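You operate a simulated robot arm through the tools that you are given. There is no shell and no other tool.

You are at the controls of a simulated two-armed robot. One attempt, no reset.

Task
Set marker one by its job card and mark the blue pan.
Fine: size and power dials; shield down for the mark, and leave it down.

Only the result counts: the job must be done as asked and must still hold three seconds after the hand-in. Knocking over, shifting, dropping, spilling or breaking anything else fails it.

Robot
Two 7-joint arms with fingered hands on one trunk that stands fixed in place. Base frame: the origin is at the foot of the trunk, x ahead of it, y to its left, z up. Lengths are in m, angles in rad, forces in N, time in s.
The left shoulder is at [0.031, 0.12, 1.138], the right one opposite. With the tool pointing down near the work surface each hand reaches from about 0.1 to 0.66 m from the base axis, measured 20 degrees to its own side. Payload 4 kg a hand.
The tool frame of a hand sits at the grasp point between the pads (the TCP): z along the fingers, y along the line on which they close. The tips reach 0.019 m beyond it. The gripper opens to 0.12 m; its body begins 0.053 m behind the TCP. The gripper is a hand of 3 fingers: y runs from the thumb to the fingers, the wrist lies at [0, 0, -0.219] in the tool frame, and closing takes about 1.5 s.
Orientation is that of the tool frame in the base frame, as a unit quaternion [w, x, y, z]. With the fingers straight down and closing along the base's y, the tool's x points along the base's -x, its y along +y and its z along -z.

Tools
- The arms move only by the tool jog_arm. It takes "left_increments", "right_increments" or both (then of equal length, played together; a hand with none holds still); each is a list of rows, each a list of 6 numbers: the shift along the base's x, y, z in m, then the turn, a rotation vector about the base's x, y, z in rad. In form: [[x, y, z, rx, ry, rz], ...]. A call has 1 to 20 rows; each row is the pose to reach, as a shift and turn from the pose commanded when the call began. "left_jaw" and "right_jaw" are, for a hand that has rows, the opening in per cent of the stroke, from 0 (shut) to 100 (fully open), set as the call begins (left out, the last holds). Rows are played at 5 a second. More than 0.05 m and 0.15 rad between two rows, or a gripper value outside its range, and nothing of the call is played. Where a pose cannot be reached the arm comes as near as it can. A force on the tool above 40 N (or 10 N above the force at the start of the call, whichever is more), or a blocked arm, ends the call early, and 0.2 s more pass. Each finger travels about 0.072 m/s and halts on what it meets, pressing with about 34 N; the grip force reading is that of the motor and also rises with nothing between the fingers. The clock runs only during rows and for 0.2 s after the last one: add rows that repeat a pose to give the fingers time. It gives the time, the measured TCP pose, the force on the tool (base axes), the opening and the grip force at its end, in the units of the frame above (readings bear some noise), with the torque about the TCP (base axes, N m) and any sound that the robot's microphone picked up, and new pictures: "views" is both (left out), scene, wrist or none (wrist: the cameras of the hands that moved).
- Cameras (640 x 400 px; columns grow to the right, rows downward): "scene" is now at [0.0432, -0.0062, 1.6692]; the picture's right is [-0.10, -0.99, 0.00], its down [-0.78, 0.08, -0.63] and it looks along [0.62, -0.06, -0.78] (base axes); focal length 325 px, centre (320, 200). "left" rides on the left gripper at [-0.066, -0.004, -0.079] in its tool frame; the picture's right is [0.05, -1.00, 0.00], its down [0.76, 0.04, -0.64] and it looks along [0.64, 0.03, 0.77] (tool axes); focal length 251 px, centre (320, 200). "right" rides on the right gripper at [0.066, -0.004, -0.079] in its tool frame; the picture's right is [0.05, 1.00, 0.00], its down [-0.76, 0.04, -0.64] and it looks along [-0.64, 0.03, 0.77] (tool axes); focal length 251 px, centre (320, 200). There is no depth. A picture from a camera that has moved, and an enlarged one, comes with that camera's place and axes in the base frame and with its lens. The place of the scene camera against the robot may be out by one fixed shift of up to 0.025 m in any direction.
- move_column(by): moves the trunk up (or, below 0, down) by that many m; the arms and the scene camera ride with it, the base frame stays. It gives what a move gives, with no picture.
- curl_fingers(finger1, finger2, thumb_bend, hand): sets how far each is bent, from 0 (flat) to 1 (curled in); at 0.3 the hand is open as for a grip, at 0.7 the pads meet at the TCP. One left out holds its place. A second passes; each finger stops where it meets its share of the squeeze, and holds until it gets a number again. A gripper value or a shape takes the hand back. It gives what a move gives, with no picture; readings hold the bend of each and the force on the fingers (four entries, about 0 where the hand has none), thumb and palm.
- preshape(shape, hand): the hand has 3 fingers and takes this shape, open, in about a second: jaw (thumb against the fingers, like two jaws); tri (thumb and two fingers); tip (a fingertip pinch); poke (one finger out to press); point (the index stretched); flat (the hand flat); cup (the hand cupped); fist (a fist). The gripper value then closes the fingers along that shape, each until it touches; the sizes above hold for jaw. It gives what a move gives, with no picture.
- turn_head(pan, tilt): turns the head with the scene camera to pan (to the left, within 2.094 rad either way) and tilt (down, from -0.506 to 1.204), counted from straight ahead of the robot. It gives what a move gives, and a new picture of the scene camera.
- enlarge(camera, box): a new picture of the part [left, top, right, bottom] of that camera's present view, enlarged. No time passes.
- close_job(): hands the job in; it is judged then, once.

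Nothing tells you positions but the pictures and the camera data. Unless the task says otherwise, let go and move clear before handing in.

The tools are called after "Call:" as a command line: name --argument value ..., lists and objects as JSON in quotes. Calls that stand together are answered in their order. jog_arm: Moves the arms, as the interface text tells. Its arguments: {"type":"object","properties":{"left_increments":{"type":"array"},"left_jaw":{"type":"number"},"right_increments":{"type":"array"},"right_jaw":{"type":"number"},"views":{"type":"string","enum":["both","scene","wrist","none"]}},"required":[]} The other tools are called the same way: move_column (by) moves the trunk up or down; preshape (shape, hand) gives the hand a shape; curl_fingers (finger1, finger2, thumb_bend, hand) moves the fingers one by one; turn_head (pan, tilt) turns the head that bears the scene camera; enlarge (camera, box) takes an enlarged picture of a part of a camera's view; close_job () hands the job in.

At the start:

```text
time_s: 0.0
left_ee_pos: [0.5576, 0.1785, 1.2136]
left_tcp_rot: [0.0, 0.0, 1.0, 0.0]
left_force: [-0.8, -0.6, -0.6]
left_moment: [0.04, 0.0, -0.02]
left_grip_width: 0.1196
left_grip_force: 0.1
left_shape: jaw
left_bend: [0.3, 0.3, 0.3]
left_finger forces: [0.1, 0.0, 0.0, 0.1, 0.0, 0.0]
right_ee_pos: [0.4925, -0.2449, 1.2743]
right_tcp_rot: [0.0, 0.001, 1.0, 0.0]
right_force: [0.1, 0.5, 0.2]
right_moment: [-0.04, -0.02, -0.01]
right_grip_width: 0.1198
right_grip_force: 0.1
right_shape: jaw
right_bend: [0.3, 0.3, 0.3]
right_finger forces: [0.0, 0.0, 0.1, 0.0, 0.0, 0.0]
trunk travel left (down, up): [-0.35, 0.19]
head pan, tilt (commanded): [-0.101, 0.895]
```

scene: 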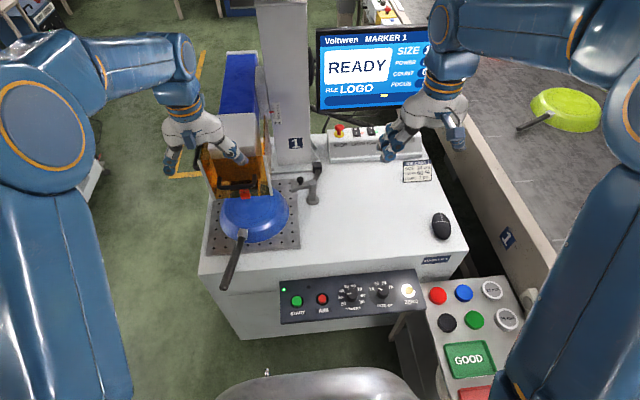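
right: 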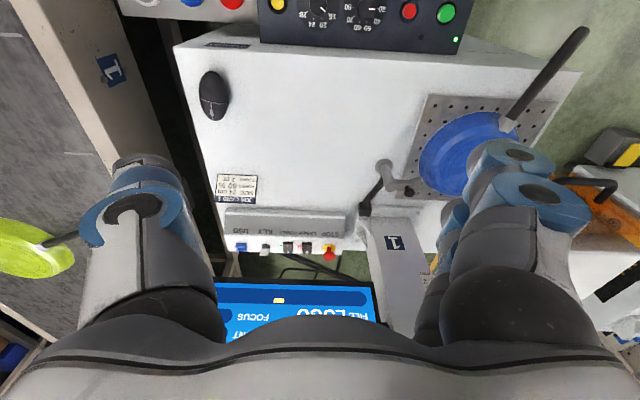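
left: 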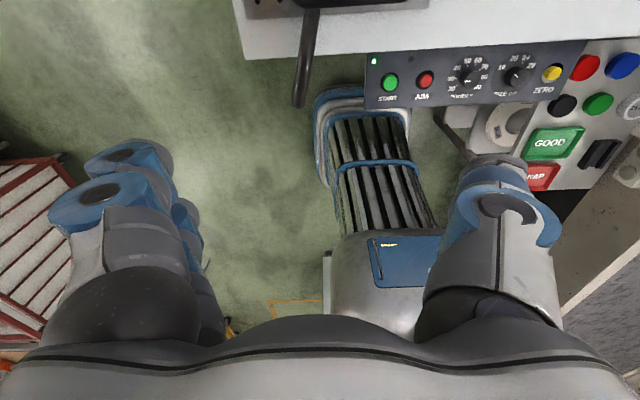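

I see a marker machine labelled 1 with a blue pan on its bed, an orange shield, a monitor, a job card and a front panel with dials and buttons. I'll look closer at each of them first.

Call:
enlarge --camera "scene" --box '[390, 150, 450, 190]'

Call:
enlarge --camera "scene" --box '[270, 265, 430, 330]'

Call:
enlarge --camera "scene" --box '[310, 20, 440, 110]'

Call:
enlarge --camera "scene" --box '[180, 40, 340, 300]'

Call:
enlarge --camera "right" --box '[200, 150, 360, 260]'

```text
10.00 times, centred on (420, 170) of scene
camera zoom: at [0.0432, -0.0062, 1.6692], right [-0.1, -0.99, 0.0], down [-0.78, 0.08, -0.63], along [0.62, -0.06, -0.78], focal length 3246 px, centre (-680, 500)
```

zoom: 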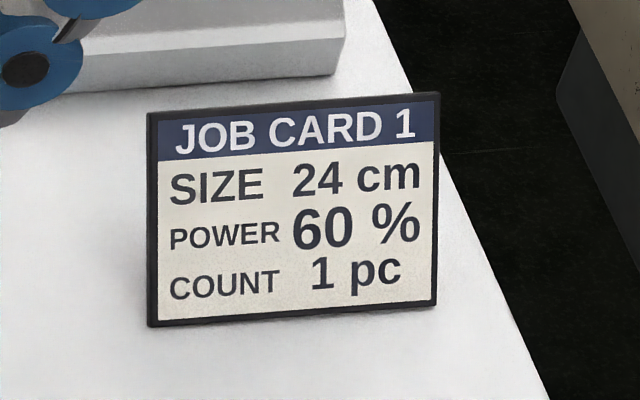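

```text
4.00 times, centred on (350, 298) of scene
camera zoom: at [0.0432, -0.0062, 1.6692], right [-0.1, -0.99, 0.0], down [-0.78, 0.08, -0.63], along [0.62, -0.06, -0.78], focal length 1298 px, centre (200, -190)
```

zoom: 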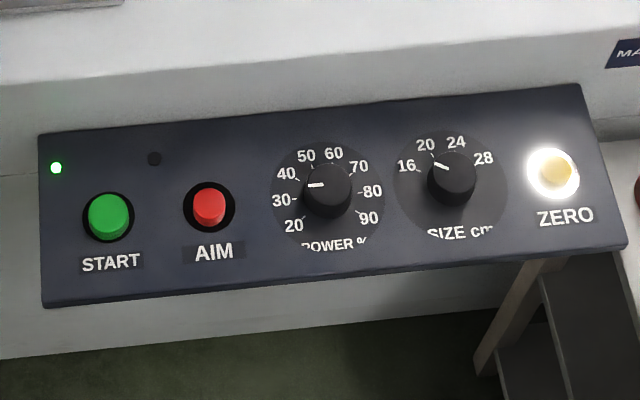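

```text
4.44 times, centred on (375, 65) of scene
camera zoom: at [0.0432, -0.0062, 1.6692], right [-0.1, -0.99, 0.0], down [-0.78, 0.08, -0.63], along [0.62, -0.06, -0.78], focal length 1443 px, centre (76, 800)
```

zoom: 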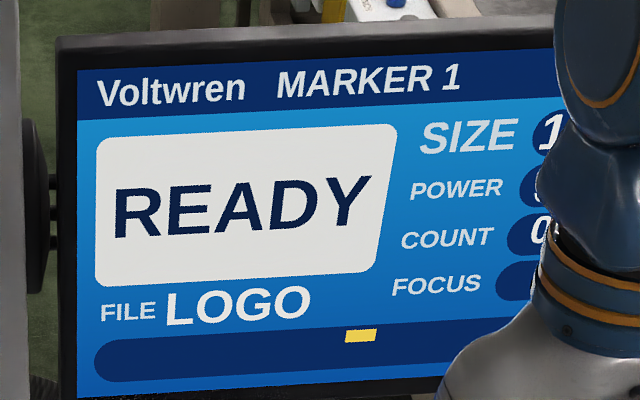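

```text
1.54 times, centred on (260, 170) of scene
camera zoom: at [0.0432, -0.0062, 1.6692], right [-0.1, -0.99, 0.0], down [-0.78, 0.08, -0.63], along [0.62, -0.06, -0.78], focal length 499 px, centre (412, 246)
```

zoom: 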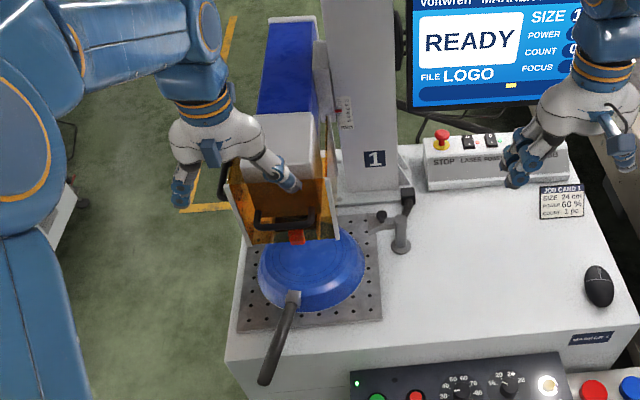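

```text
3.64 times, centred on (280, 205) of right
camera zoom: at [0.4257, -0.2479, 1.3525], right [-0.05, 1.0, 0.0], down [0.76, 0.04, 0.64], along [0.64, 0.03, -0.77], focal length 914 px, centre (466, 182)
```

zoom: 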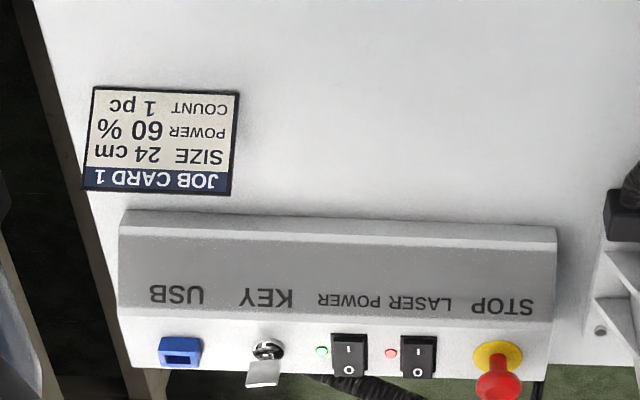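

The card reads size 24 cm, power 60 %, count 1; the dials now stand near 35 % and 18–19 cm. The right arm covers part of the screen, so I'll draw it back to read the screen.

Call:
jog_arm --right_increments '[[-0.04, -0.02, 0, 0, 0, 0], [-0.08, -0.04, 0, 0, 0, 0], [-0.12, -0.06, 0, 0, 0, 0], [-0.16, -0.08, 0, 0, 0, 0], [-0.2, -0.1, 0, 0, 0, 0]]' --views "scene"

```text
time_s: 1.2
left_ee_pos: [0.5576, 0.1792, 1.2144]
left_tcp_rot: [0.001, 0.0, 1.0, 0.0]
left_force: [0.4, -0.4, -0.3]
left_moment: [0.01, 0.0, -0.03]
left_grip_width: 0.1195
left_grip_force: 0.1
left_shape: jaw
left_bend: [0.3, 0.3, 0.3]
left_finger forces: [0.0, 0.1, 0.0, 0.0, 0.1, 0.1]
right_ee_pos: [0.2889, -0.3452, 1.2731]
right_tcp_rot: [0.001, 0.0, 1.0, 0.0]
right_force: [-0.6, -0.6, 0.7]
right_moment: [-0.01, -0.05, 0.01]
right_grip_width: 0.1199
right_grip_force: 0.0
right_shape: jaw
right_bend: [0.3, 0.3, 0.3]
right_finger forces: [0.0, 0.0, 0.0, 0.0, 0.1, 0.0]
trunk travel left (down, up): [-0.35, 0.19]
head pan, tilt (commanded): [-0.101, 0.895]
camera scene: at [0.0412, -0.0064, 1.6693], right [-0.1, -0.99, 0.0], down [-0.78, 0.08, -0.63], along [0.62, -0.06, -0.78], focal length 325 px, centre (320, 200)
```

scene: 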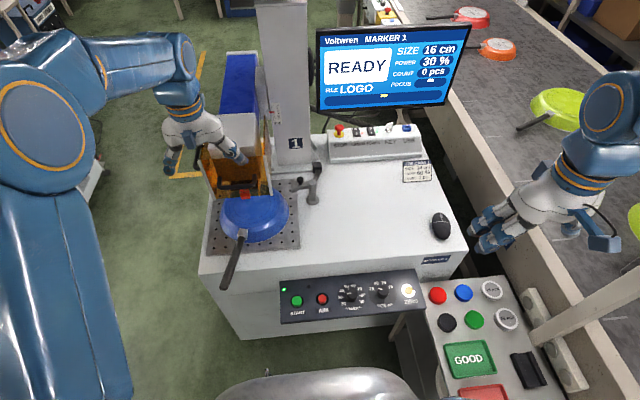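

Call:
enlarge --camera "scene" --box '[310, 20, 480, 120]'

Call:
enlarge --camera "scene" --box '[330, 275, 410, 325]'

Call:
enlarge --camera "scene" --box '[190, 120, 350, 220]'

Call:
enlarge --camera "scene" --box '[320, 115, 440, 190]'

Call:
enlarge --camera "scene" --box '[400, 250, 560, 400]'

```text
3.76 times, centred on (395, 70) of scene
camera zoom: at [0.0412, -0.0064, 1.6693], right [-0.1, -0.99, 0.0], down [-0.78, 0.08, -0.63], along [0.62, -0.06, -0.78], focal length 1222 px, centre (38, 689)
```

zoom: 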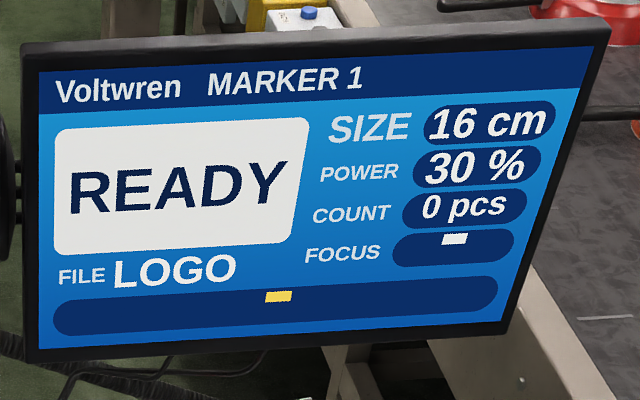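

```text
8.00 times, centred on (370, 300) of scene
camera zoom: at [0.0412, -0.0064, 1.6693], right [-0.1, -0.99, 0.0], down [-0.78, 0.08, -0.63], along [0.62, -0.06, -0.78], focal length 2597 px, centre (-80, -600)
```

zoom: 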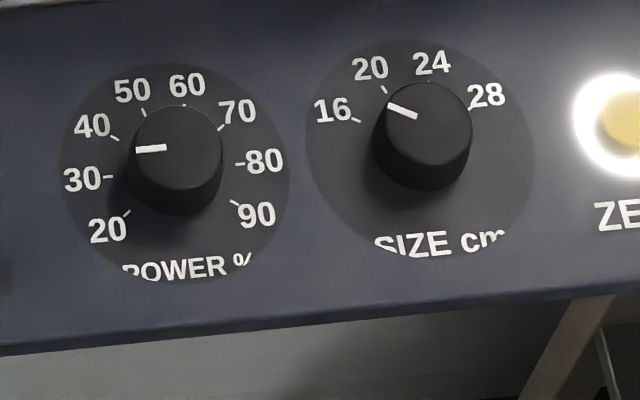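

```text
4.00 times, centred on (270, 170) of scene
camera zoom: at [0.0412, -0.0064, 1.6693], right [-0.1, -0.99, 0.0], down [-0.78, 0.08, -0.63], along [0.62, -0.06, -0.78], focal length 1298 px, centre (520, 320)
```

zoom: 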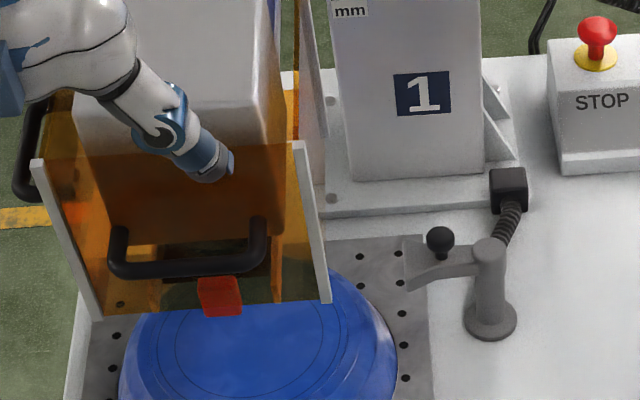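

```text
5.33 times, centred on (380, 152) of scene
camera zoom: at [0.0412, -0.0064, 1.6693], right [-0.1, -0.99, 0.0], down [-0.78, 0.08, -0.63], along [0.62, -0.06, -0.78], focal length 1731 px, centre (0, 453)
```

zoom: 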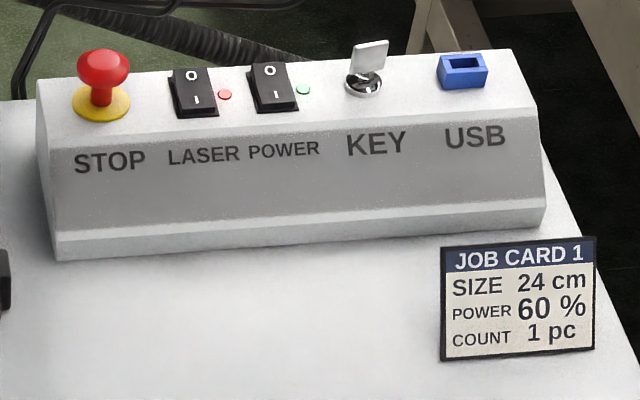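

```text
2.67 times, centred on (480, 325) of scene
camera zoom: at [0.0412, -0.0064, 1.6693], right [-0.1, -0.99, 0.0], down [-0.78, 0.08, -0.63], along [0.62, -0.06, -0.78], focal length 866 px, centre (-107, -133)
```

zoom: 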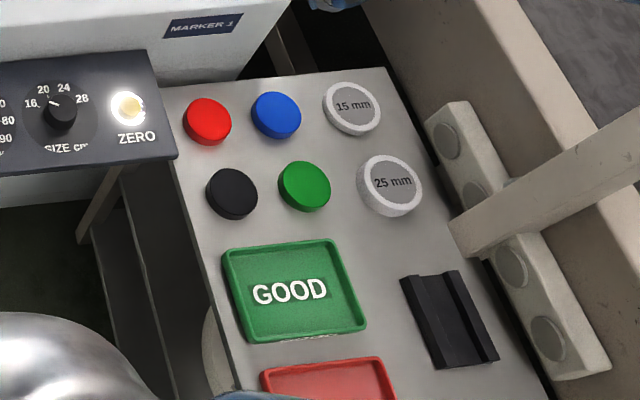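

The screen reads size 16 cm, power 30 %, count 0, READY, with the LASER and POWER lamps lit. I'll draw the left arm back to see the shield and its handle.

Call:
jog_arm --left_increments '[[-0.04, 0.02, 0, 0, 0, 0], [-0.08, 0.04, 0, 0, 0, 0], [-0.12, 0.06, 0, 0, 0, 0], [-0.16, 0.08, 0, 0, 0, 0], [-0.2, 0.1, 0, 0, 0, 0]]' --views "both"

```text
time_s: 2.4
left_ee_pos: [0.3559, 0.278, 1.2124]
left_tcp_rot: [0.001, -0.001, 1.0, 0.0]
left_force: [0.6, 1.2, 0.2]
left_moment: [-0.01, 0.0, -0.02]
left_grip_width: 0.1199
left_grip_force: 0.0
left_shape: jaw
left_bend: [0.3, 0.3, 0.3]
left_finger forces: [0.0, 0.1, 0.0, 0.0, 0.0, 0.0]
right_ee_pos: [0.2923, -0.3446, 1.2734]
right_tcp_rot: [0.0, 0.0, 1.0, 0.0]
right_force: [-0.2, -0.2, 0.2]
right_moment: [-0.05, 0.0, -0.03]
right_grip_width: 0.1197
right_grip_force: 0.1
right_shape: jaw
right_bend: [0.3, 0.3, 0.3]
right_finger forces: [0.0, 0.0, 0.0, 0.0, 0.0, 0.0]
trunk travel left (down, up): [-0.35, 0.19]
head pan, tilt (commanded): [-0.101, 0.895]
camera scene: at [0.0414, -0.0055, 1.6693], right [-0.1, -0.99, 0.0], down [-0.78, 0.08, -0.63], along [0.62, -0.06, -0.78], focal length 325 px, centre (320, 200)
camera left: at [0.4222, 0.2729, 1.2923], right [-0.05, -1.0, 0.0], down [-0.76, 0.04, 0.64], along [-0.64, 0.03, -0.77], focal length 251 px, centre (320, 200)
```

scene: 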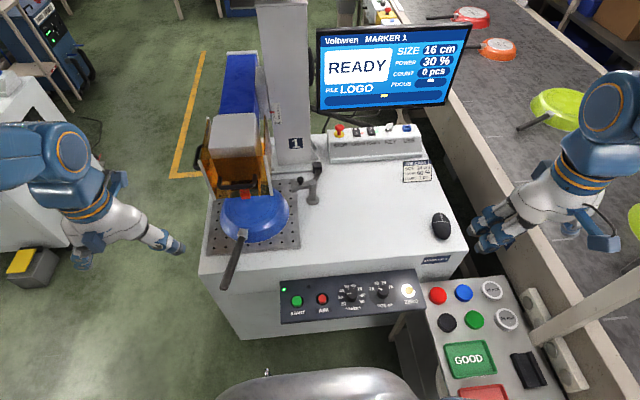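
left: 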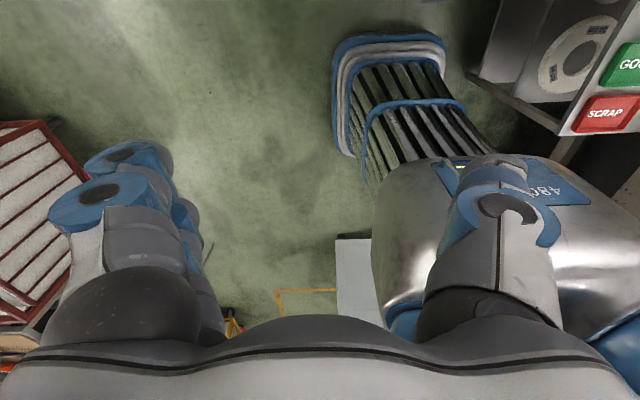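

Call:
enlarge --camera "scene" --box '[180, 90, 340, 290]'

Call:
enlarge --camera "scene" --box '[190, 40, 330, 210]'

```text
2.00 times, centred on (260, 190) of scene
camera zoom: at [0.0414, -0.0055, 1.6693], right [-0.1, -0.99, 0.0], down [-0.78, 0.08, -0.63], along [0.62, -0.06, -0.78], focal length 649 px, centre (440, 220)
```

zoom: 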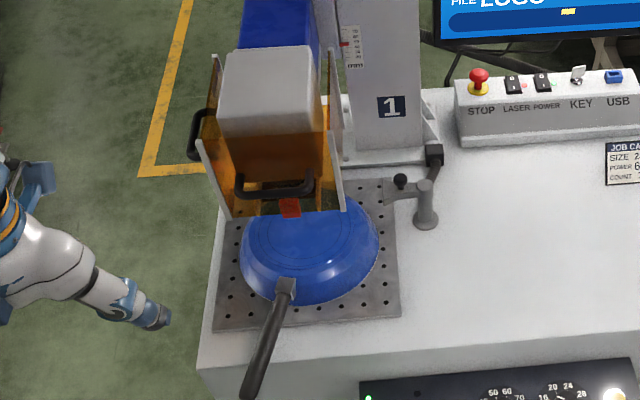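

```text
2.35 times, centred on (260, 125) of scene
camera zoom: at [0.0414, -0.0055, 1.6693], right [-0.1, -0.99, 0.0], down [-0.78, 0.08, -0.63], along [0.62, -0.06, -0.78], focal length 764 px, centre (461, 376)
```

zoom: 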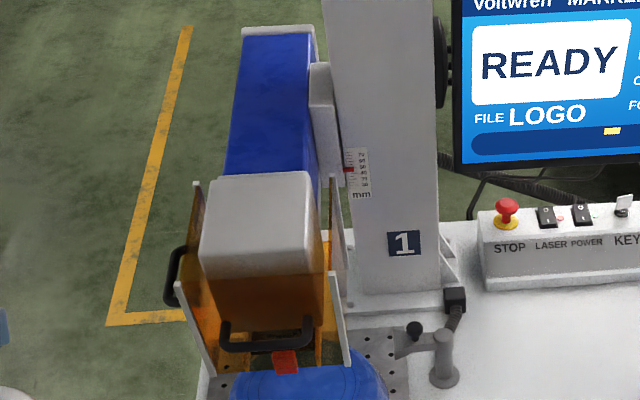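

The pan sits on the bed below a laser head, and an orange shield with black handles rides on the head. I'll bring the right hand's camera over for a nearer look at the shield and the panel.

Call:
jog_arm --right_increments '[[0.015, 0.043, -0.01, 0, 0, 0], [0.03, 0.086, -0.02, 0, 0, 0], [0.045, 0.129, -0.03, 0, 0, 0], [0.06, 0.172, -0.05, 0, 0, 0], [0.075, 0.215, -0.07, 0, 0, 0], [0.09, 0.258, -0.09, 0, 0, 0], [0.105, 0.301, -0.11, 0, 0, 0], [0.12, 0.344, -0.13, 0, 0, 0]]' --views "both"

```text
time_s: 4.2
left_ee_pos: [0.3587, 0.2792, 1.2121]
left_tcp_rot: [-0.001, 0.0, 1.0, 0.0]
left_force: [0.4, -0.3, 0.0]
left_moment: [-0.03, 0.02, -0.01]
left_grip_width: 0.1199
left_grip_force: 0.0
left_shape: jaw
left_bend: [0.3, 0.3, 0.3]
left_finger forces: [0.1, 0.0, 0.0, 0.1, 0.0, 0.0]
right_ee_pos: [0.4128, 0.0046, 1.145]
right_tcp_rot: [-0.001, 0.001, 1.0, -0.001]
right_force: [0.5, 0.2, -0.8]
right_moment: [-0.03, -0.02, -0.01]
right_grip_width: 0.1199
right_grip_force: 0.1
right_shape: jaw
right_bend: [0.3, 0.3, 0.3]
right_finger forces: [0.0, 0.0, 0.0, 0.0, 0.1, 0.1]
trunk travel left (down, up): [-0.35, 0.19]
head pan, tilt (commanded): [-0.101, 0.895]
camera scene: at [0.0443, -0.0042, 1.6692], right [-0.1, -0.99, 0.0], down [-0.78, 0.08, -0.62], along [0.62, -0.06, -0.78], focal length 325 px, centre (320, 200)
camera right: at [0.3466, 0.0006, 1.2226], right [-0.05, 1.0, 0.0], down [0.76, 0.04, 0.64], along [0.64, 0.03, -0.77], focal length 251 px, centre (320, 200)
```

scene: 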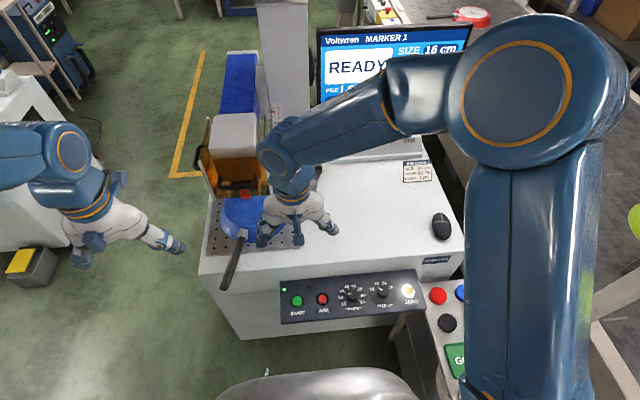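
right: 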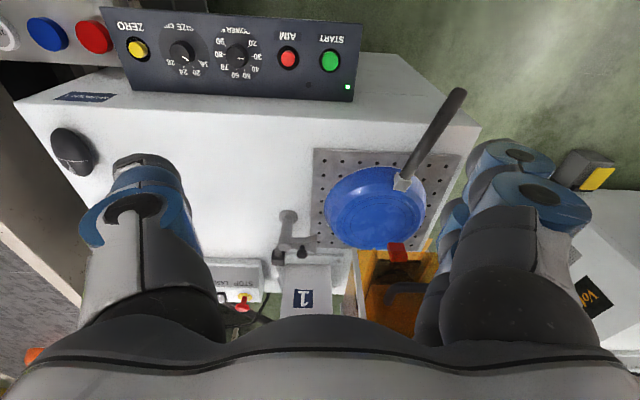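

I can place things now: the panel controls are near x 0.45, z 0.68 (START y 0.02, AIM -0.055, POWER -0.15, SIZE -0.25, ZERO -0.34), and the plate is at z 0.77 with the pan near (0.70, 0.145). I'll tip the right hand forward so its camera looks level at the shield.

Call:
jog_arm --right_increments '[[-0.01, 0.01, -0.02, 0, -0.12, 0], [-0.02, 0.02, -0.04, 0, -0.24, 0], [-0.03, 0.03, -0.06, 0, -0.36, 0], [-0.04, 0.04, -0.08, 0, -0.48, 0], [-0.05, 0.05, -0.1, 0, -0.6, 0], [-0.06, 0.06, -0.12, 0, -0.7, 0]]' --views "both"

```text
time_s: 5.6
left_ee_pos: [0.3552, 0.2799, 1.2116]
left_tcp_rot: [0.001, 0.0, 1.0, -0.001]
left_force: [-0.7, -0.5, 0.5]
left_moment: [-0.04, -0.02, -0.01]
left_grip_width: 0.12
left_grip_force: 0.1
left_shape: jaw
left_bend: [0.3, 0.3, 0.3]
left_finger forces: [0.1, 0.0, 0.0, 0.1, 0.0, 0.0]
right_ee_pos: [0.348, 0.0616, 1.0248]
right_tcp_rot: [0.344, -0.001, 0.939, -0.001]
right_force: [0.6, 1.4, 0.6]
right_moment: [-0.03, -0.03, 0.0]
right_grip_width: 0.1202
right_grip_force: 0.0
right_shape: jaw
right_bend: [0.3, 0.3, 0.3]
right_finger forces: [0.1, 0.1, 0.1, 0.0, 0.0, 0.0]
right hand out of reach, approached as far as the arm can: row 4
trunk travel left (down, up): [-0.35, 0.19]
head pan, tilt (commanded): [-0.101, 0.895]
camera scene: at [0.0409, -0.002, 1.6693], right [-0.1, -0.99, 0.0], down [-0.78, 0.08, -0.63], along [0.62, -0.06, -0.78], focal length 325 px, centre (320, 200)
camera right: at [0.2468, 0.0581, 1.0417], right [-0.04, 1.0, -0.04], down [0.17, 0.04, 0.98], along [0.98, 0.04, -0.17], focal length 251 px, centre (320, 200)
```

scene: 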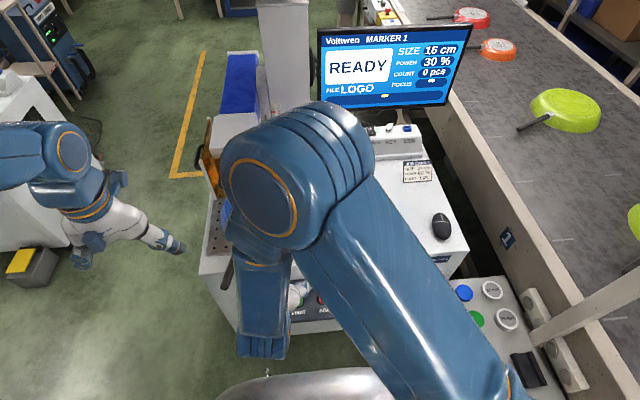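
right: 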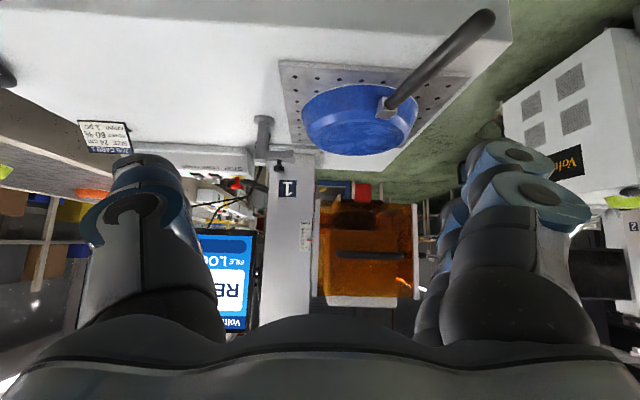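

Call:
enlarge --camera "right" --box '[260, 70, 460, 320]'

Call:
enlarge --camera "right" --box '[280, 160, 440, 320]'

```text
1.60 times, centred on (360, 195) of right
camera zoom: at [0.2468, 0.0581, 1.0417], right [-0.04, 1.0, -0.04], down [0.17, 0.04, 0.98], along [0.98, 0.04, -0.17], focal length 402 px, centre (256, 208)
```

zoom: 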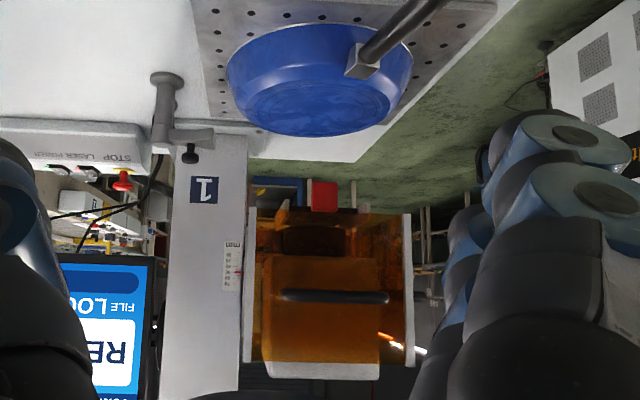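

```text
2.50 times, centred on (360, 240) of right
camera zoom: at [0.2468, 0.0581, 1.0417], right [-0.04, 1.0, -0.04], down [0.17, 0.04, 0.98], along [0.98, 0.04, -0.17], focal length 629 px, centre (220, 100)
```

zoom: 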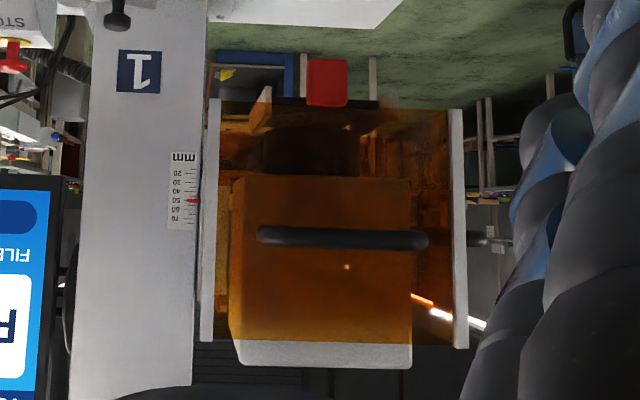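

The shield is a box (front at x≈0.63, y 0.07–0.23, bottom z≈0.975) with a front handle bar near (0.594, 0.10–0.19, 1.055); it looks like it slides down. I'll set the dials first, with the right hand brought above the POWER knob, squared to the panel's 13° slope.

Call:
jog_arm --right_increments '[[0.014, -0.043, 0, 0, 0.093, 0], [0.028, -0.086, 0, 0, 0.186, 0], [0.042, -0.129, 0, 0, 0.279, 0], [0.056, -0.172, -0.03, 0, 0.372, 0], [0.07, -0.215, -0.07, 0, 0.465, 0], [0.07, -0.215, -0.11, 0, 0.465, 0], [0.07, -0.215, -0.15, 0, 0.465, 0], [0.07, -0.215, -0.19, 0, 0.465, 0]]' --views "both"

```text
refused: row 4 steps farther than a row can; nothing moved
```

The fourth row stepped a little too far; I'll send the same path with smaller steps.

Call:
jog_arm --right_increments '[[0.014, -0.043, 0, 0, 0.093, 0], [0.028, -0.086, 0, 0, 0.186, 0], [0.042, -0.129, 0, 0, 0.279, 0], [0.056, -0.172, -0.01, 0, 0.372, 0], [0.07, -0.215, -0.03, 0, 0.465, 0], [0.07, -0.215, -0.07, 0, 0.465, 0], [0.07, -0.215, -0.11, 0, 0.465, 0], [0.07, -0.215, -0.15, 0, 0.465, 0], [0.07, -0.215, -0.19, 0, 0.465, 0]]' --views "both"

```text
time_s: 7.6
left_ee_pos: [0.3566, 0.2771, 1.2123]
left_tcp_rot: [-0.001, 0.001, 1.0, -0.001]
left_force: [-0.7, -0.6, 0.0]
left_moment: [0.0, 0.0, -0.01]
left_grip_width: 0.1198
left_grip_force: 0.1
left_shape: jaw
left_bend: [0.3, 0.3, 0.3]
left_finger forces: [0.0, 0.1, 0.1, 0.1, 0.1, 0.0]
right_ee_pos: [0.4218, -0.1543, 0.8348]
right_tcp_rot: [0.118, 0.001, 0.993, 0.0]
right_force: [0.8, -1.0, 0.3]
right_moment: [0.03, -0.02, -0.02]
right_grip_width: 0.1199
right_grip_force: 0.1
right_shape: jaw
right_bend: [0.3, 0.3, 0.3]
right_finger forces: [0.0, 0.0, 0.1, 0.0, 0.1, 0.0]
trunk travel left (down, up): [-0.35, 0.19]
head pan, tilt (commanded): [-0.101, 0.895]
camera scene: at [0.0437, -0.0068, 1.6692], right [-0.1, -0.99, 0.0], down [-0.78, 0.08, -0.62], along [0.62, -0.06, -0.78], focal length 325 px, centre (320, 200)
camera right: at [0.3388, -0.1576, 0.8948], right [-0.05, 1.0, -0.01], down [0.59, 0.04, 0.8], along [0.8, 0.03, -0.59], focal length 251 px, centre (320, 200)
```

scene: 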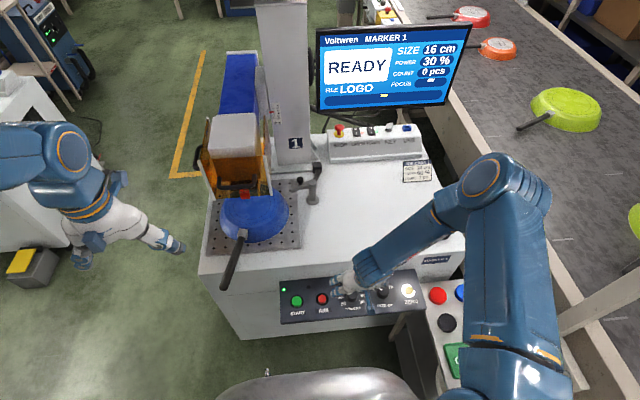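
right: 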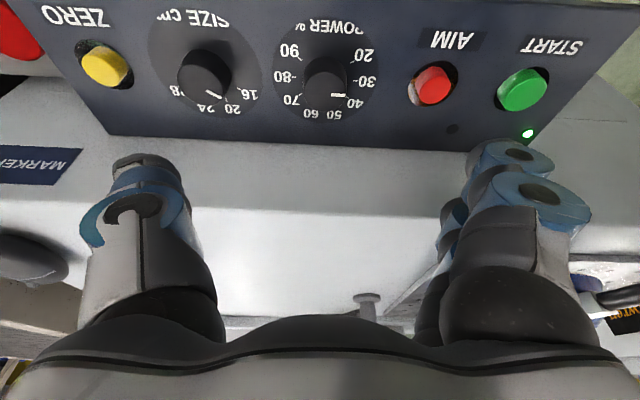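

The hand's camera now sees the panel closely, and the screen stays in sight past the arm. I'll enlarge the panel view to fix the knob centres.

Call:
enlarge --camera "right" --box '[140, 10, 400, 140]'

Call:
enlarge --camera "right" --box '[260, 20, 380, 130]'

```text
2.46 times, centred on (270, 75) of right
camera zoom: at [0.3388, -0.1576, 0.8948], right [-0.05, 1.0, -0.01], down [0.59, 0.04, 0.8], along [0.8, 0.03, -0.59], focal length 619 px, centre (443, 508)
```

zoom: 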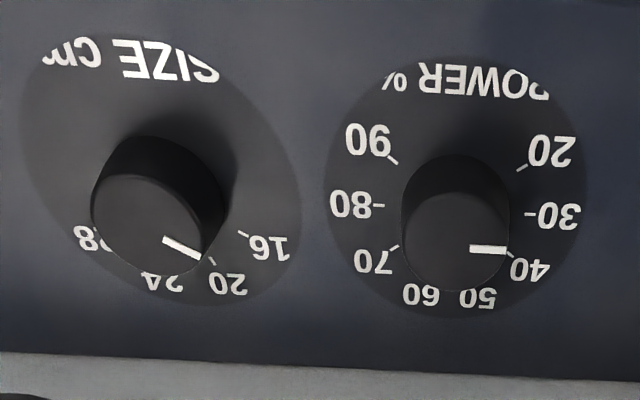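

```text
3.64 times, centred on (320, 75) of right
camera zoom: at [0.3388, -0.1576, 0.8948], right [-0.05, 1.0, -0.01], down [0.59, 0.04, 0.8], along [0.8, 0.03, -0.59], focal length 914 px, centre (320, 654)
```

zoom: 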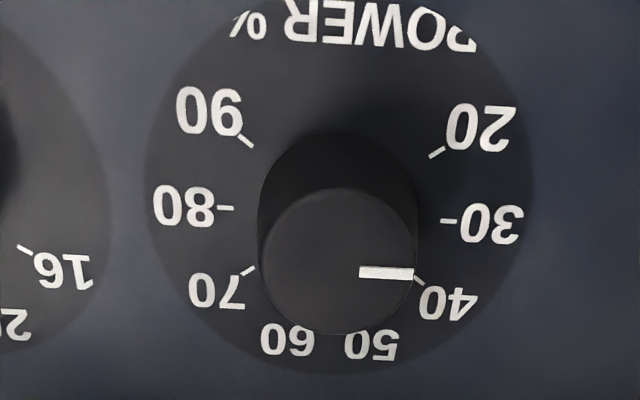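

The POWER knob's base comes out at about (0.448, -0.152, 0.683), some 35 mm across and tall. I'll turn the hand back 0.9 rad about the panel normal to get room for the clockwise turn, while lowering to just above the knob.

Call:
jog_arm --right_increments '[[0.0, 0.0, 0.0, -0.029, 0, 0.125], [0.003, 0.001, -0.01, -0.058, 0, 0.25], [0.006, 0.001, -0.02, -0.087, 0, 0.375], [0.009, 0.002, -0.03, -0.117, 0, 0.5], [0.012, 0.002, -0.04, -0.146, 0, 0.625], [0.0134, 0.0027, -0.055, -0.175, 0, 0.75], [0.0134, 0.0027, -0.07, -0.204, 0, 0.875]]' --right_jaw 50 --views "both"

```text
time_s: 9.2
left_ee_pos: [0.3575, 0.2777, 1.2123]
left_tcp_rot: [0.0, 0.0, 1.0, 0.001]
left_force: [-0.5, -0.4, 0.0]
left_moment: [0.03, -0.01, -0.01]
left_grip_width: 0.1198
left_grip_force: 0.1
left_shape: jaw
left_bend: [0.3, 0.3, 0.3]
left_finger forces: [0.0, 0.1, 0.0, 0.0, 0.0, 0.0]
right_ee_pos: [0.4354, -0.1531, 0.7628]
right_tcp_rot: [0.105, -0.433, 0.894, -0.048]
right_force: [-0.3, 0.2, 0.6]
right_moment: [0.05, 0.02, 0.0]
right_grip_width: 0.0604
right_grip_force: 0.1
right_shape: jaw
right_bend: [0.33, 0.33, 0.95]
right_finger forces: [0.1, 0.0, 0.1, 0.0, 0.1, 0.0]
trunk travel left (down, up): [-0.35, 0.19]
head pan, tilt (commanded): [-0.101, 0.895]
camera scene: at [0.0433, -0.0062, 1.6692], right [-0.1, -0.99, 0.0], down [-0.78, 0.08, -0.62], along [0.62, -0.06, -0.78], focal length 325 px, centre (320, 200)
camera right: at [0.3795, -0.2069, 0.8301], right [-0.79, 0.58, -0.18], down [0.28, 0.62, 0.73], along [0.54, 0.53, -0.66], focal length 251 px, centre (320, 200)
```

scene: 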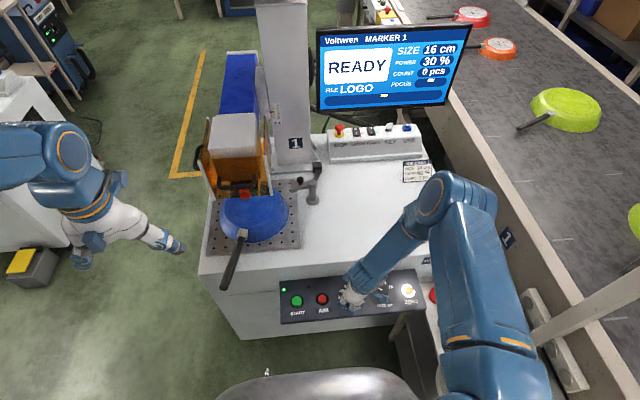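
right: 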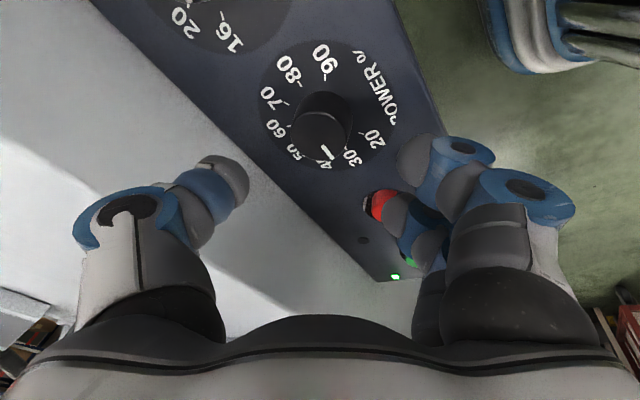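

The knob lies between the thumb and fingers, nearly centred. I'll enlarge to check the centring before going down.

Call:
enlarge --camera "right" --box '[190, 20, 450, 220]'

Call:
enlarge --camera "scene" --box '[310, 260, 430, 330]'

```text
2.00 times, centred on (320, 120) of right
camera zoom: at [0.3795, -0.2069, 0.8301], right [-0.79, 0.58, -0.18], down [0.28, 0.62, 0.73], along [0.54, 0.53, -0.66], focal length 503 px, centre (320, 360)
```

zoom: 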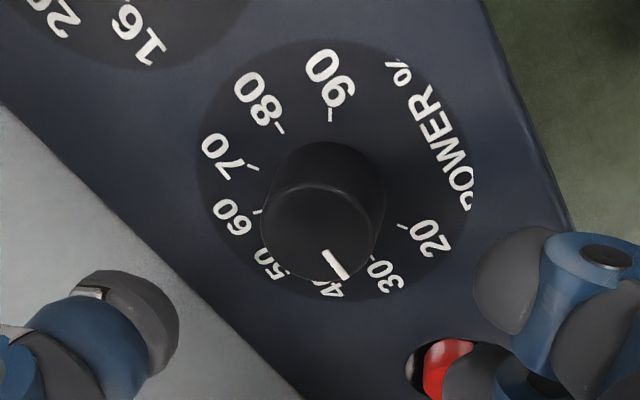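

```text
5.33 times, centred on (370, 295) of scene
camera zoom: at [0.0433, -0.0062, 1.6692], right [-0.1, -0.99, 0.0], down [-0.78, 0.08, -0.62], along [0.62, -0.06, -0.78], focal length 1731 px, centre (53, -307)
```

zoom: 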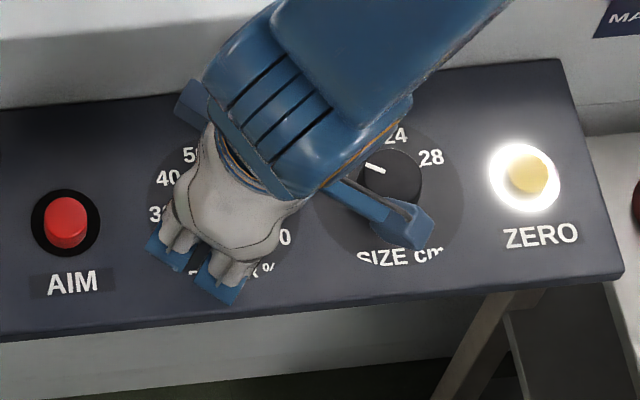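

The axis looks within a few millimetres of the tool's. I'll go down part of the way along the panel normal and look again.

Call:
jog_arm --right_increments '[[0.006, 0.001, -0.0122, 0, 0, 0], [0.009, 0.001, -0.0243, 0, 0, 0], [0.0118, 0.001, -0.0365, 0, 0, 0], [0.0146, 0.001, -0.0486, 0, 0, 0]]' --views "both"

```text
time_s: 10.2
left_ee_pos: [0.3582, 0.2767, 1.2122]
left_tcp_rot: [-0.001, 0.0, 1.0, -0.001]
left_force: [0.2, -0.3, -0.2]
left_moment: [0.0, 0.0, -0.01]
left_grip_width: 0.1197
left_grip_force: 0.0
left_shape: jaw
left_bend: [0.3, 0.3, 0.3]
left_finger forces: [0.0, 0.1, 0.1, 0.0, 0.0, 0.0]
right_ee_pos: [0.4501, -0.1519, 0.7158]
right_tcp_rot: [0.105, -0.432, 0.894, -0.049]
right_force: [-0.1, -0.7, -0.7]
right_moment: [0.02, -0.01, 0.01]
right_grip_width: 0.0605
right_grip_force: 0.1
right_shape: jaw
right_bend: [0.33, 0.33, 0.95]
right_finger forces: [0.1, 0.0, 0.0, 0.0, 0.0, 0.0]
trunk travel left (down, up): [-0.35, 0.19]
head pan, tilt (commanded): [-0.101, 0.895]
camera scene: at [0.0433, -0.0062, 1.6692], right [-0.1, -0.99, 0.0], down [-0.78, 0.08, -0.62], along [0.62, -0.06, -0.78], focal length 325 px, centre (320, 200)
camera right: at [0.3938, -0.2067, 0.7822], right [-0.79, 0.58, -0.19], down [0.28, 0.62, 0.73], along [0.54, 0.53, -0.66], focal length 251 px, centre (320, 200)
```

scene: 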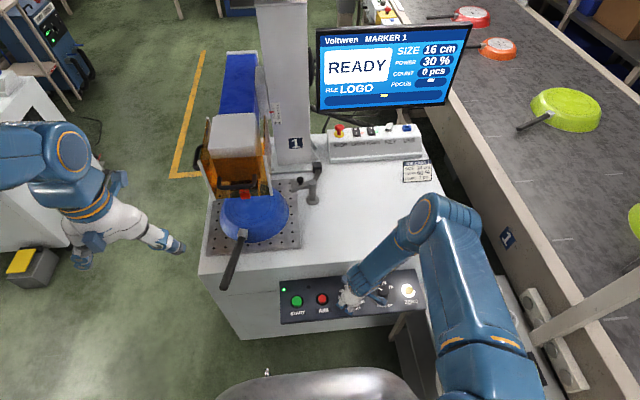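
right: 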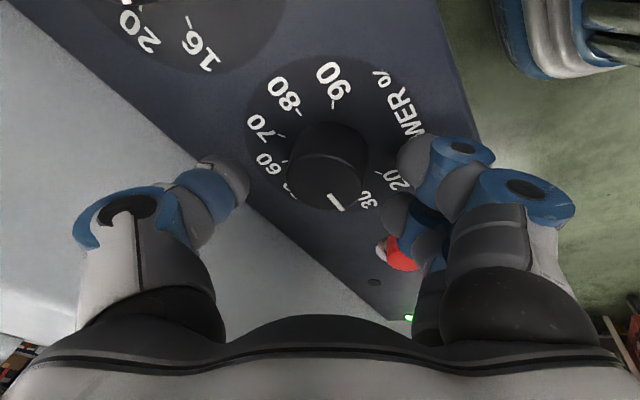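

Call:
enlarge --camera "right" --box '[190, 60, 450, 260]'

Call:
enlarge --camera "scene" --box '[310, 260, 430, 330]'

```text
2.00 times, centred on (320, 160) of right
camera zoom: at [0.3938, -0.2067, 0.7822], right [-0.79, 0.58, -0.19], down [0.28, 0.62, 0.73], along [0.54, 0.53, -0.66], focal length 503 px, centre (320, 280)
```

zoom: 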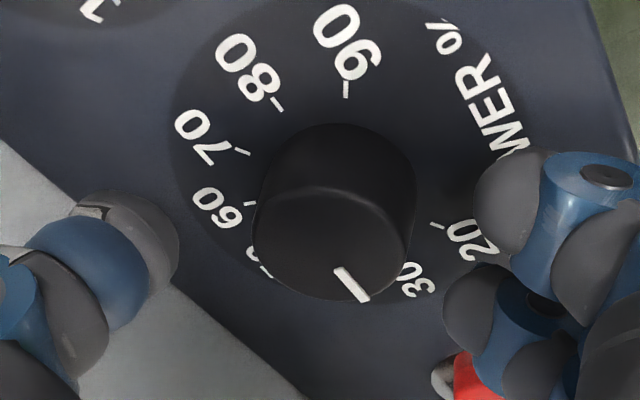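

```text
5.33 times, centred on (370, 295) of scene
camera zoom: at [0.0433, -0.0062, 1.6692], right [-0.1, -0.99, 0.0], down [-0.78, 0.08, -0.62], along [0.62, -0.06, -0.78], focal length 1731 px, centre (53, -307)
```

zoom: 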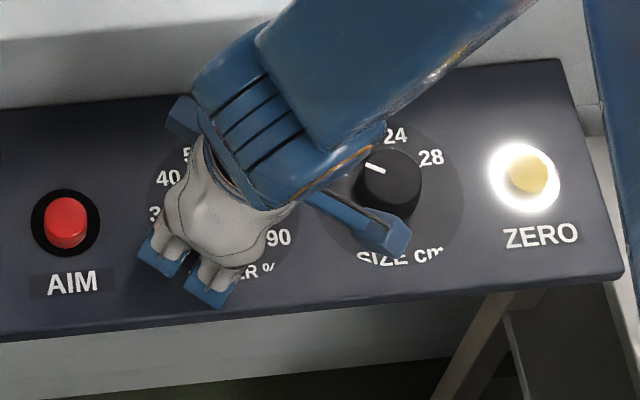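

The knob is about 3 mm towards the fingers, its face about 14 mm past the TCP and the panel about 37 mm. I'll go down the last 14 mm with that correction, then close on it.

Call:
jog_arm --right_increments '[[0.0003, 0.0009, -0.005, 0, 0, 0], [0.0006, 0.0018, -0.01, 0, 0, 0], [0.0009, 0.0018, -0.0141, 0, 0, 0]]' --views "wrist"

Call:
jog_arm --right_increments '[[0, 0, 0, 0, 0, 0], [0, 0, 0, 0, 0, 0], [0, 0, 0, 0, 0, 0], [0, 0, 0, 0, 0, 0], [0, 0, 0, 0, 0, 0]]' --right_jaw 10 --views "both"

```text
time_s: 11.0
left_ee_pos: [0.3538, 0.2786, 1.2137]
left_tcp_rot: [0.001, 0.0, 1.0, 0.0]
left_force: [0.8, 0.0, -0.2]
left_moment: [-0.01, 0.03, 0.02]
left_grip_width: 0.1202
left_grip_force: 0.0
left_shape: jaw
left_bend: [0.3, 0.3, 0.3]
left_finger forces: [0.0, 0.1, 0.1, 0.0, 0.1, 0.0]
right_ee_pos: [0.4484, -0.1439, 0.705]
right_tcp_rot: [0.108, -0.432, 0.894, -0.043]
right_force: [-10.8, 2.7, 33.6]
right_moment: [0.27, 1.37, -0.05]
right_grip_width: 0.0603
right_grip_force: 0.0
right_shape: jaw
right_bend: [0.32, 0.34, 0.95]
right_finger forces: [26.9, 6.8, 0.1, 0.0, 0.0, 0.0]
trunk travel left (down, up): [-0.35, 0.19]
head pan, tilt (commanded): [-0.101, 0.895]
stopped in row 3 (right hand): the force on the tool passed its limit at 43 N (the readings are from after the stop); the commanded pose is now the measured one
camera right: at [0.3927, -0.1998, 0.7714], right [-0.79, 0.58, -0.18], down [0.28, 0.61, 0.74], along [0.54, 0.54, -0.65], focal length 251 px, centre (320, 200)
```

right: 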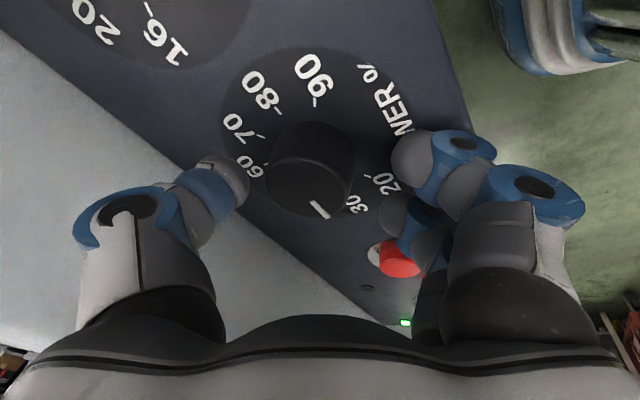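

```text
time_s: 12.2
left_ee_pos: [0.3565, 0.2777, 1.2131]
left_tcp_rot: [0.0, 0.001, 1.0, 0.0]
left_force: [0.7, -0.3, 0.2]
left_moment: [0.01, 0.03, -0.04]
left_grip_width: 0.1197
left_grip_force: 0.0
left_shape: jaw
left_bend: [0.3, 0.3, 0.3]
left_finger forces: [0.0, 0.0, 0.0, 0.0, 0.0, 0.1]
right_ee_pos: [0.4497, -0.1464, 0.7032]
right_tcp_rot: [0.106, -0.431, 0.895, -0.045]
right_force: [4.9, -1.5, 7.8]
right_moment: [0.19, 0.57, -0.08]
right_grip_width: 0.0281
right_grip_force: 34.9
right_shape: jaw
right_bend: [0.43, 0.99, 0.93]
right_finger forces: [24.4, 8.4, 0.0, 0.1, 30.0, 0.0]
trunk travel left (down, up): [-0.35, 0.19]
head pan, tilt (commanded): [-0.101, 0.895]
camera scene: at [0.0432, -0.0061, 1.6692], right [-0.1, -0.99, 0.0], down [-0.78, 0.08, -0.63], along [0.62, -0.06, -0.78], focal length 325 px, centre (320, 200)
camera right: at [0.3949, -0.202, 0.7698], right [-0.79, 0.58, -0.18], down [0.28, 0.62, 0.73], along [0.54, 0.53, -0.65], focal length 251 px, centre (320, 200)
```

scene: 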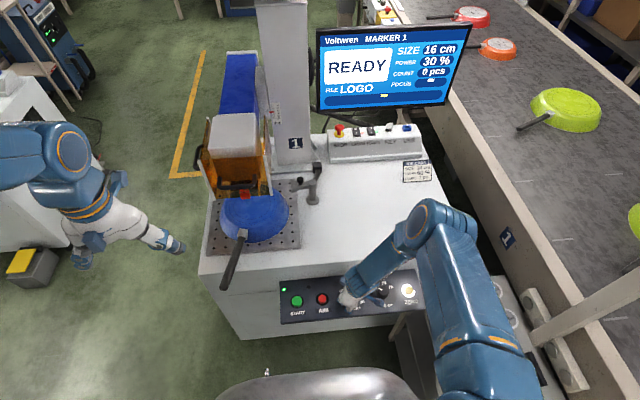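
right: 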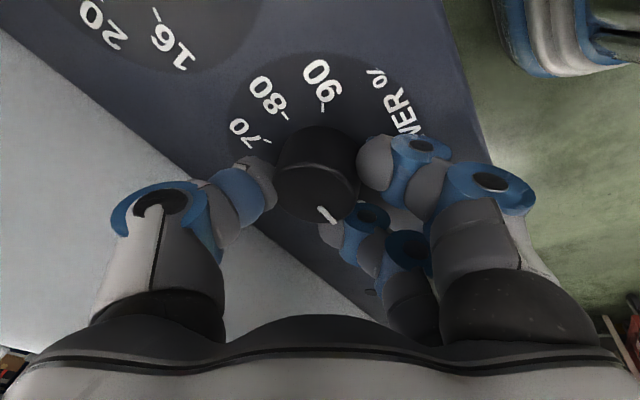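

The fingertips met the panel a little early, and the fingers have now closed on the knob. I'll look closely at how they hold it.

Call:
enlarge --camera "right" --box '[210, 80, 450, 280]'

Call:
enlarge --camera "scene" --box '[310, 260, 430, 330]'

```text
2.00 times, centred on (330, 180) of right
camera zoom: at [0.3949, -0.202, 0.7698], right [-0.79, 0.58, -0.18], down [0.28, 0.62, 0.73], along [0.54, 0.53, -0.65], focal length 503 px, centre (300, 240)
```

zoom: 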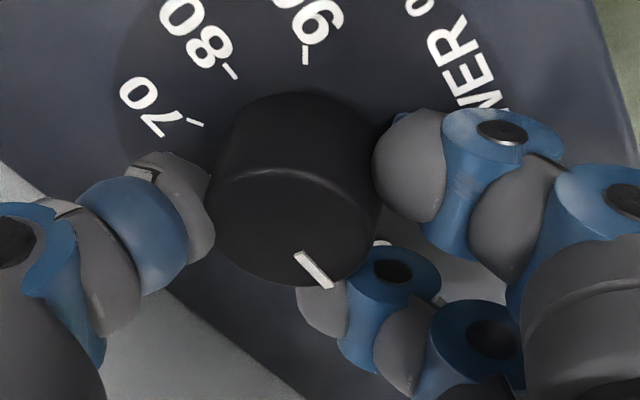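

```text
5.33 times, centred on (370, 295) of scene
camera zoom: at [0.0432, -0.0061, 1.6692], right [-0.1, -0.99, 0.0], down [-0.78, 0.08, -0.63], along [0.62, -0.06, -0.78], focal length 1731 px, centre (53, -307)
```

zoom: 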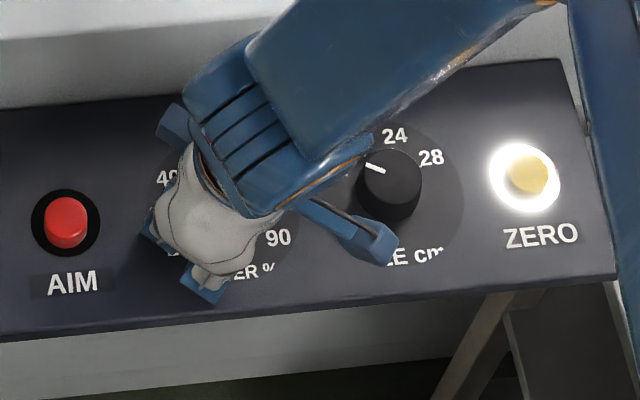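

The thumb and first finger hold the knob with its axis right at the TCP, and the second finger rests on its side. I'll turn clockwise 0.6 rad about the panel normal and check the screen.

Call:
jog_arm --right_increments '[[0, 0, 0, 0.0227, 0, -0.0974], [0, 0, 0, 0.0454, 0, -0.1948], [0, 0, 0, 0.0681, 0, -0.2922], [0, 0, 0, 0.0908, 0, -0.3896], [0, 0, 0, 0.1135, 0, -0.487], [0, 0, 0, 0.1362, 0, -0.5844]]' --views "both"

```text
time_s: 13.6
left_ee_pos: [0.3582, 0.2771, 1.2117]
left_tcp_rot: [0.0, 0.0, 1.0, 0.0]
left_force: [-0.4, 0.1, -0.8]
left_moment: [0.0, 0.0, -0.02]
left_grip_width: 0.1196
left_grip_force: 0.0
left_shape: jaw
left_bend: [0.3, 0.3, 0.3]
left_finger forces: [0.1, 0.0, 0.0, 0.0, 0.1, 0.0]
right_ee_pos: [0.4525, -0.1492, 0.7025]
right_tcp_rot: [0.119, -0.147, 0.982, -0.015]
right_force: [17.2, -9.5, 15.3]
right_moment: [-0.23, 0.27, 0.1]
right_grip_width: 0.0283
right_grip_force: 33.8
right_shape: jaw
right_bend: [0.44, 0.99, 0.96]
right_finger forces: [24.9, 10.0, 0.1, 0.1, 35.4, 0.0]
trunk travel left (down, up): [-0.35, 0.19]
head pan, tilt (commanded): [-0.101, 0.895]
camera scene: at [0.0441, -0.0069, 1.6693], right [-0.1, -0.99, 0.0], down [-0.78, 0.08, -0.62], along [0.62, -0.06, -0.78], focal length 325 px, centre (320, 200)
camera right: at [0.3726, -0.172, 0.7644], right [-0.33, 0.94, -0.08], down [0.55, 0.26, 0.8], along [0.77, 0.22, -0.6], focal length 251 px, centre (320, 200)
```

scene: 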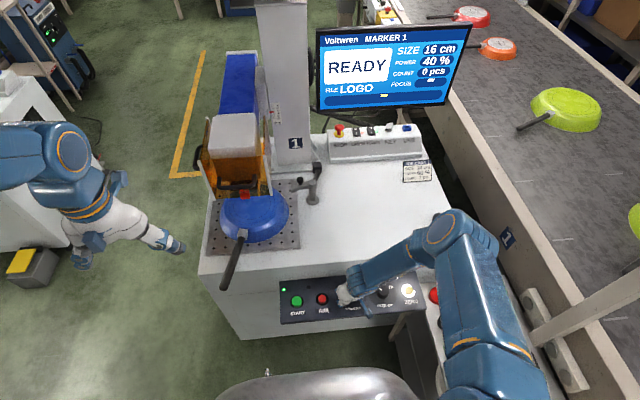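
right: 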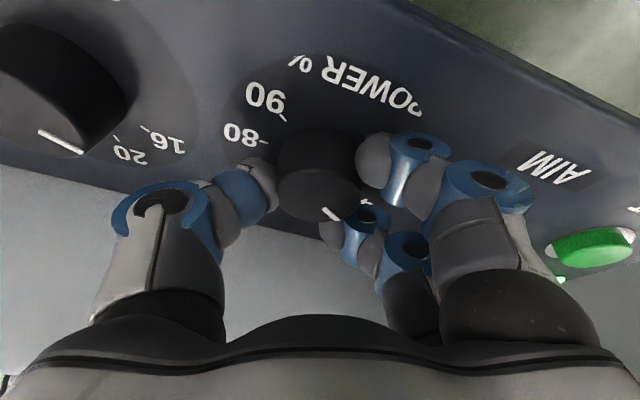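

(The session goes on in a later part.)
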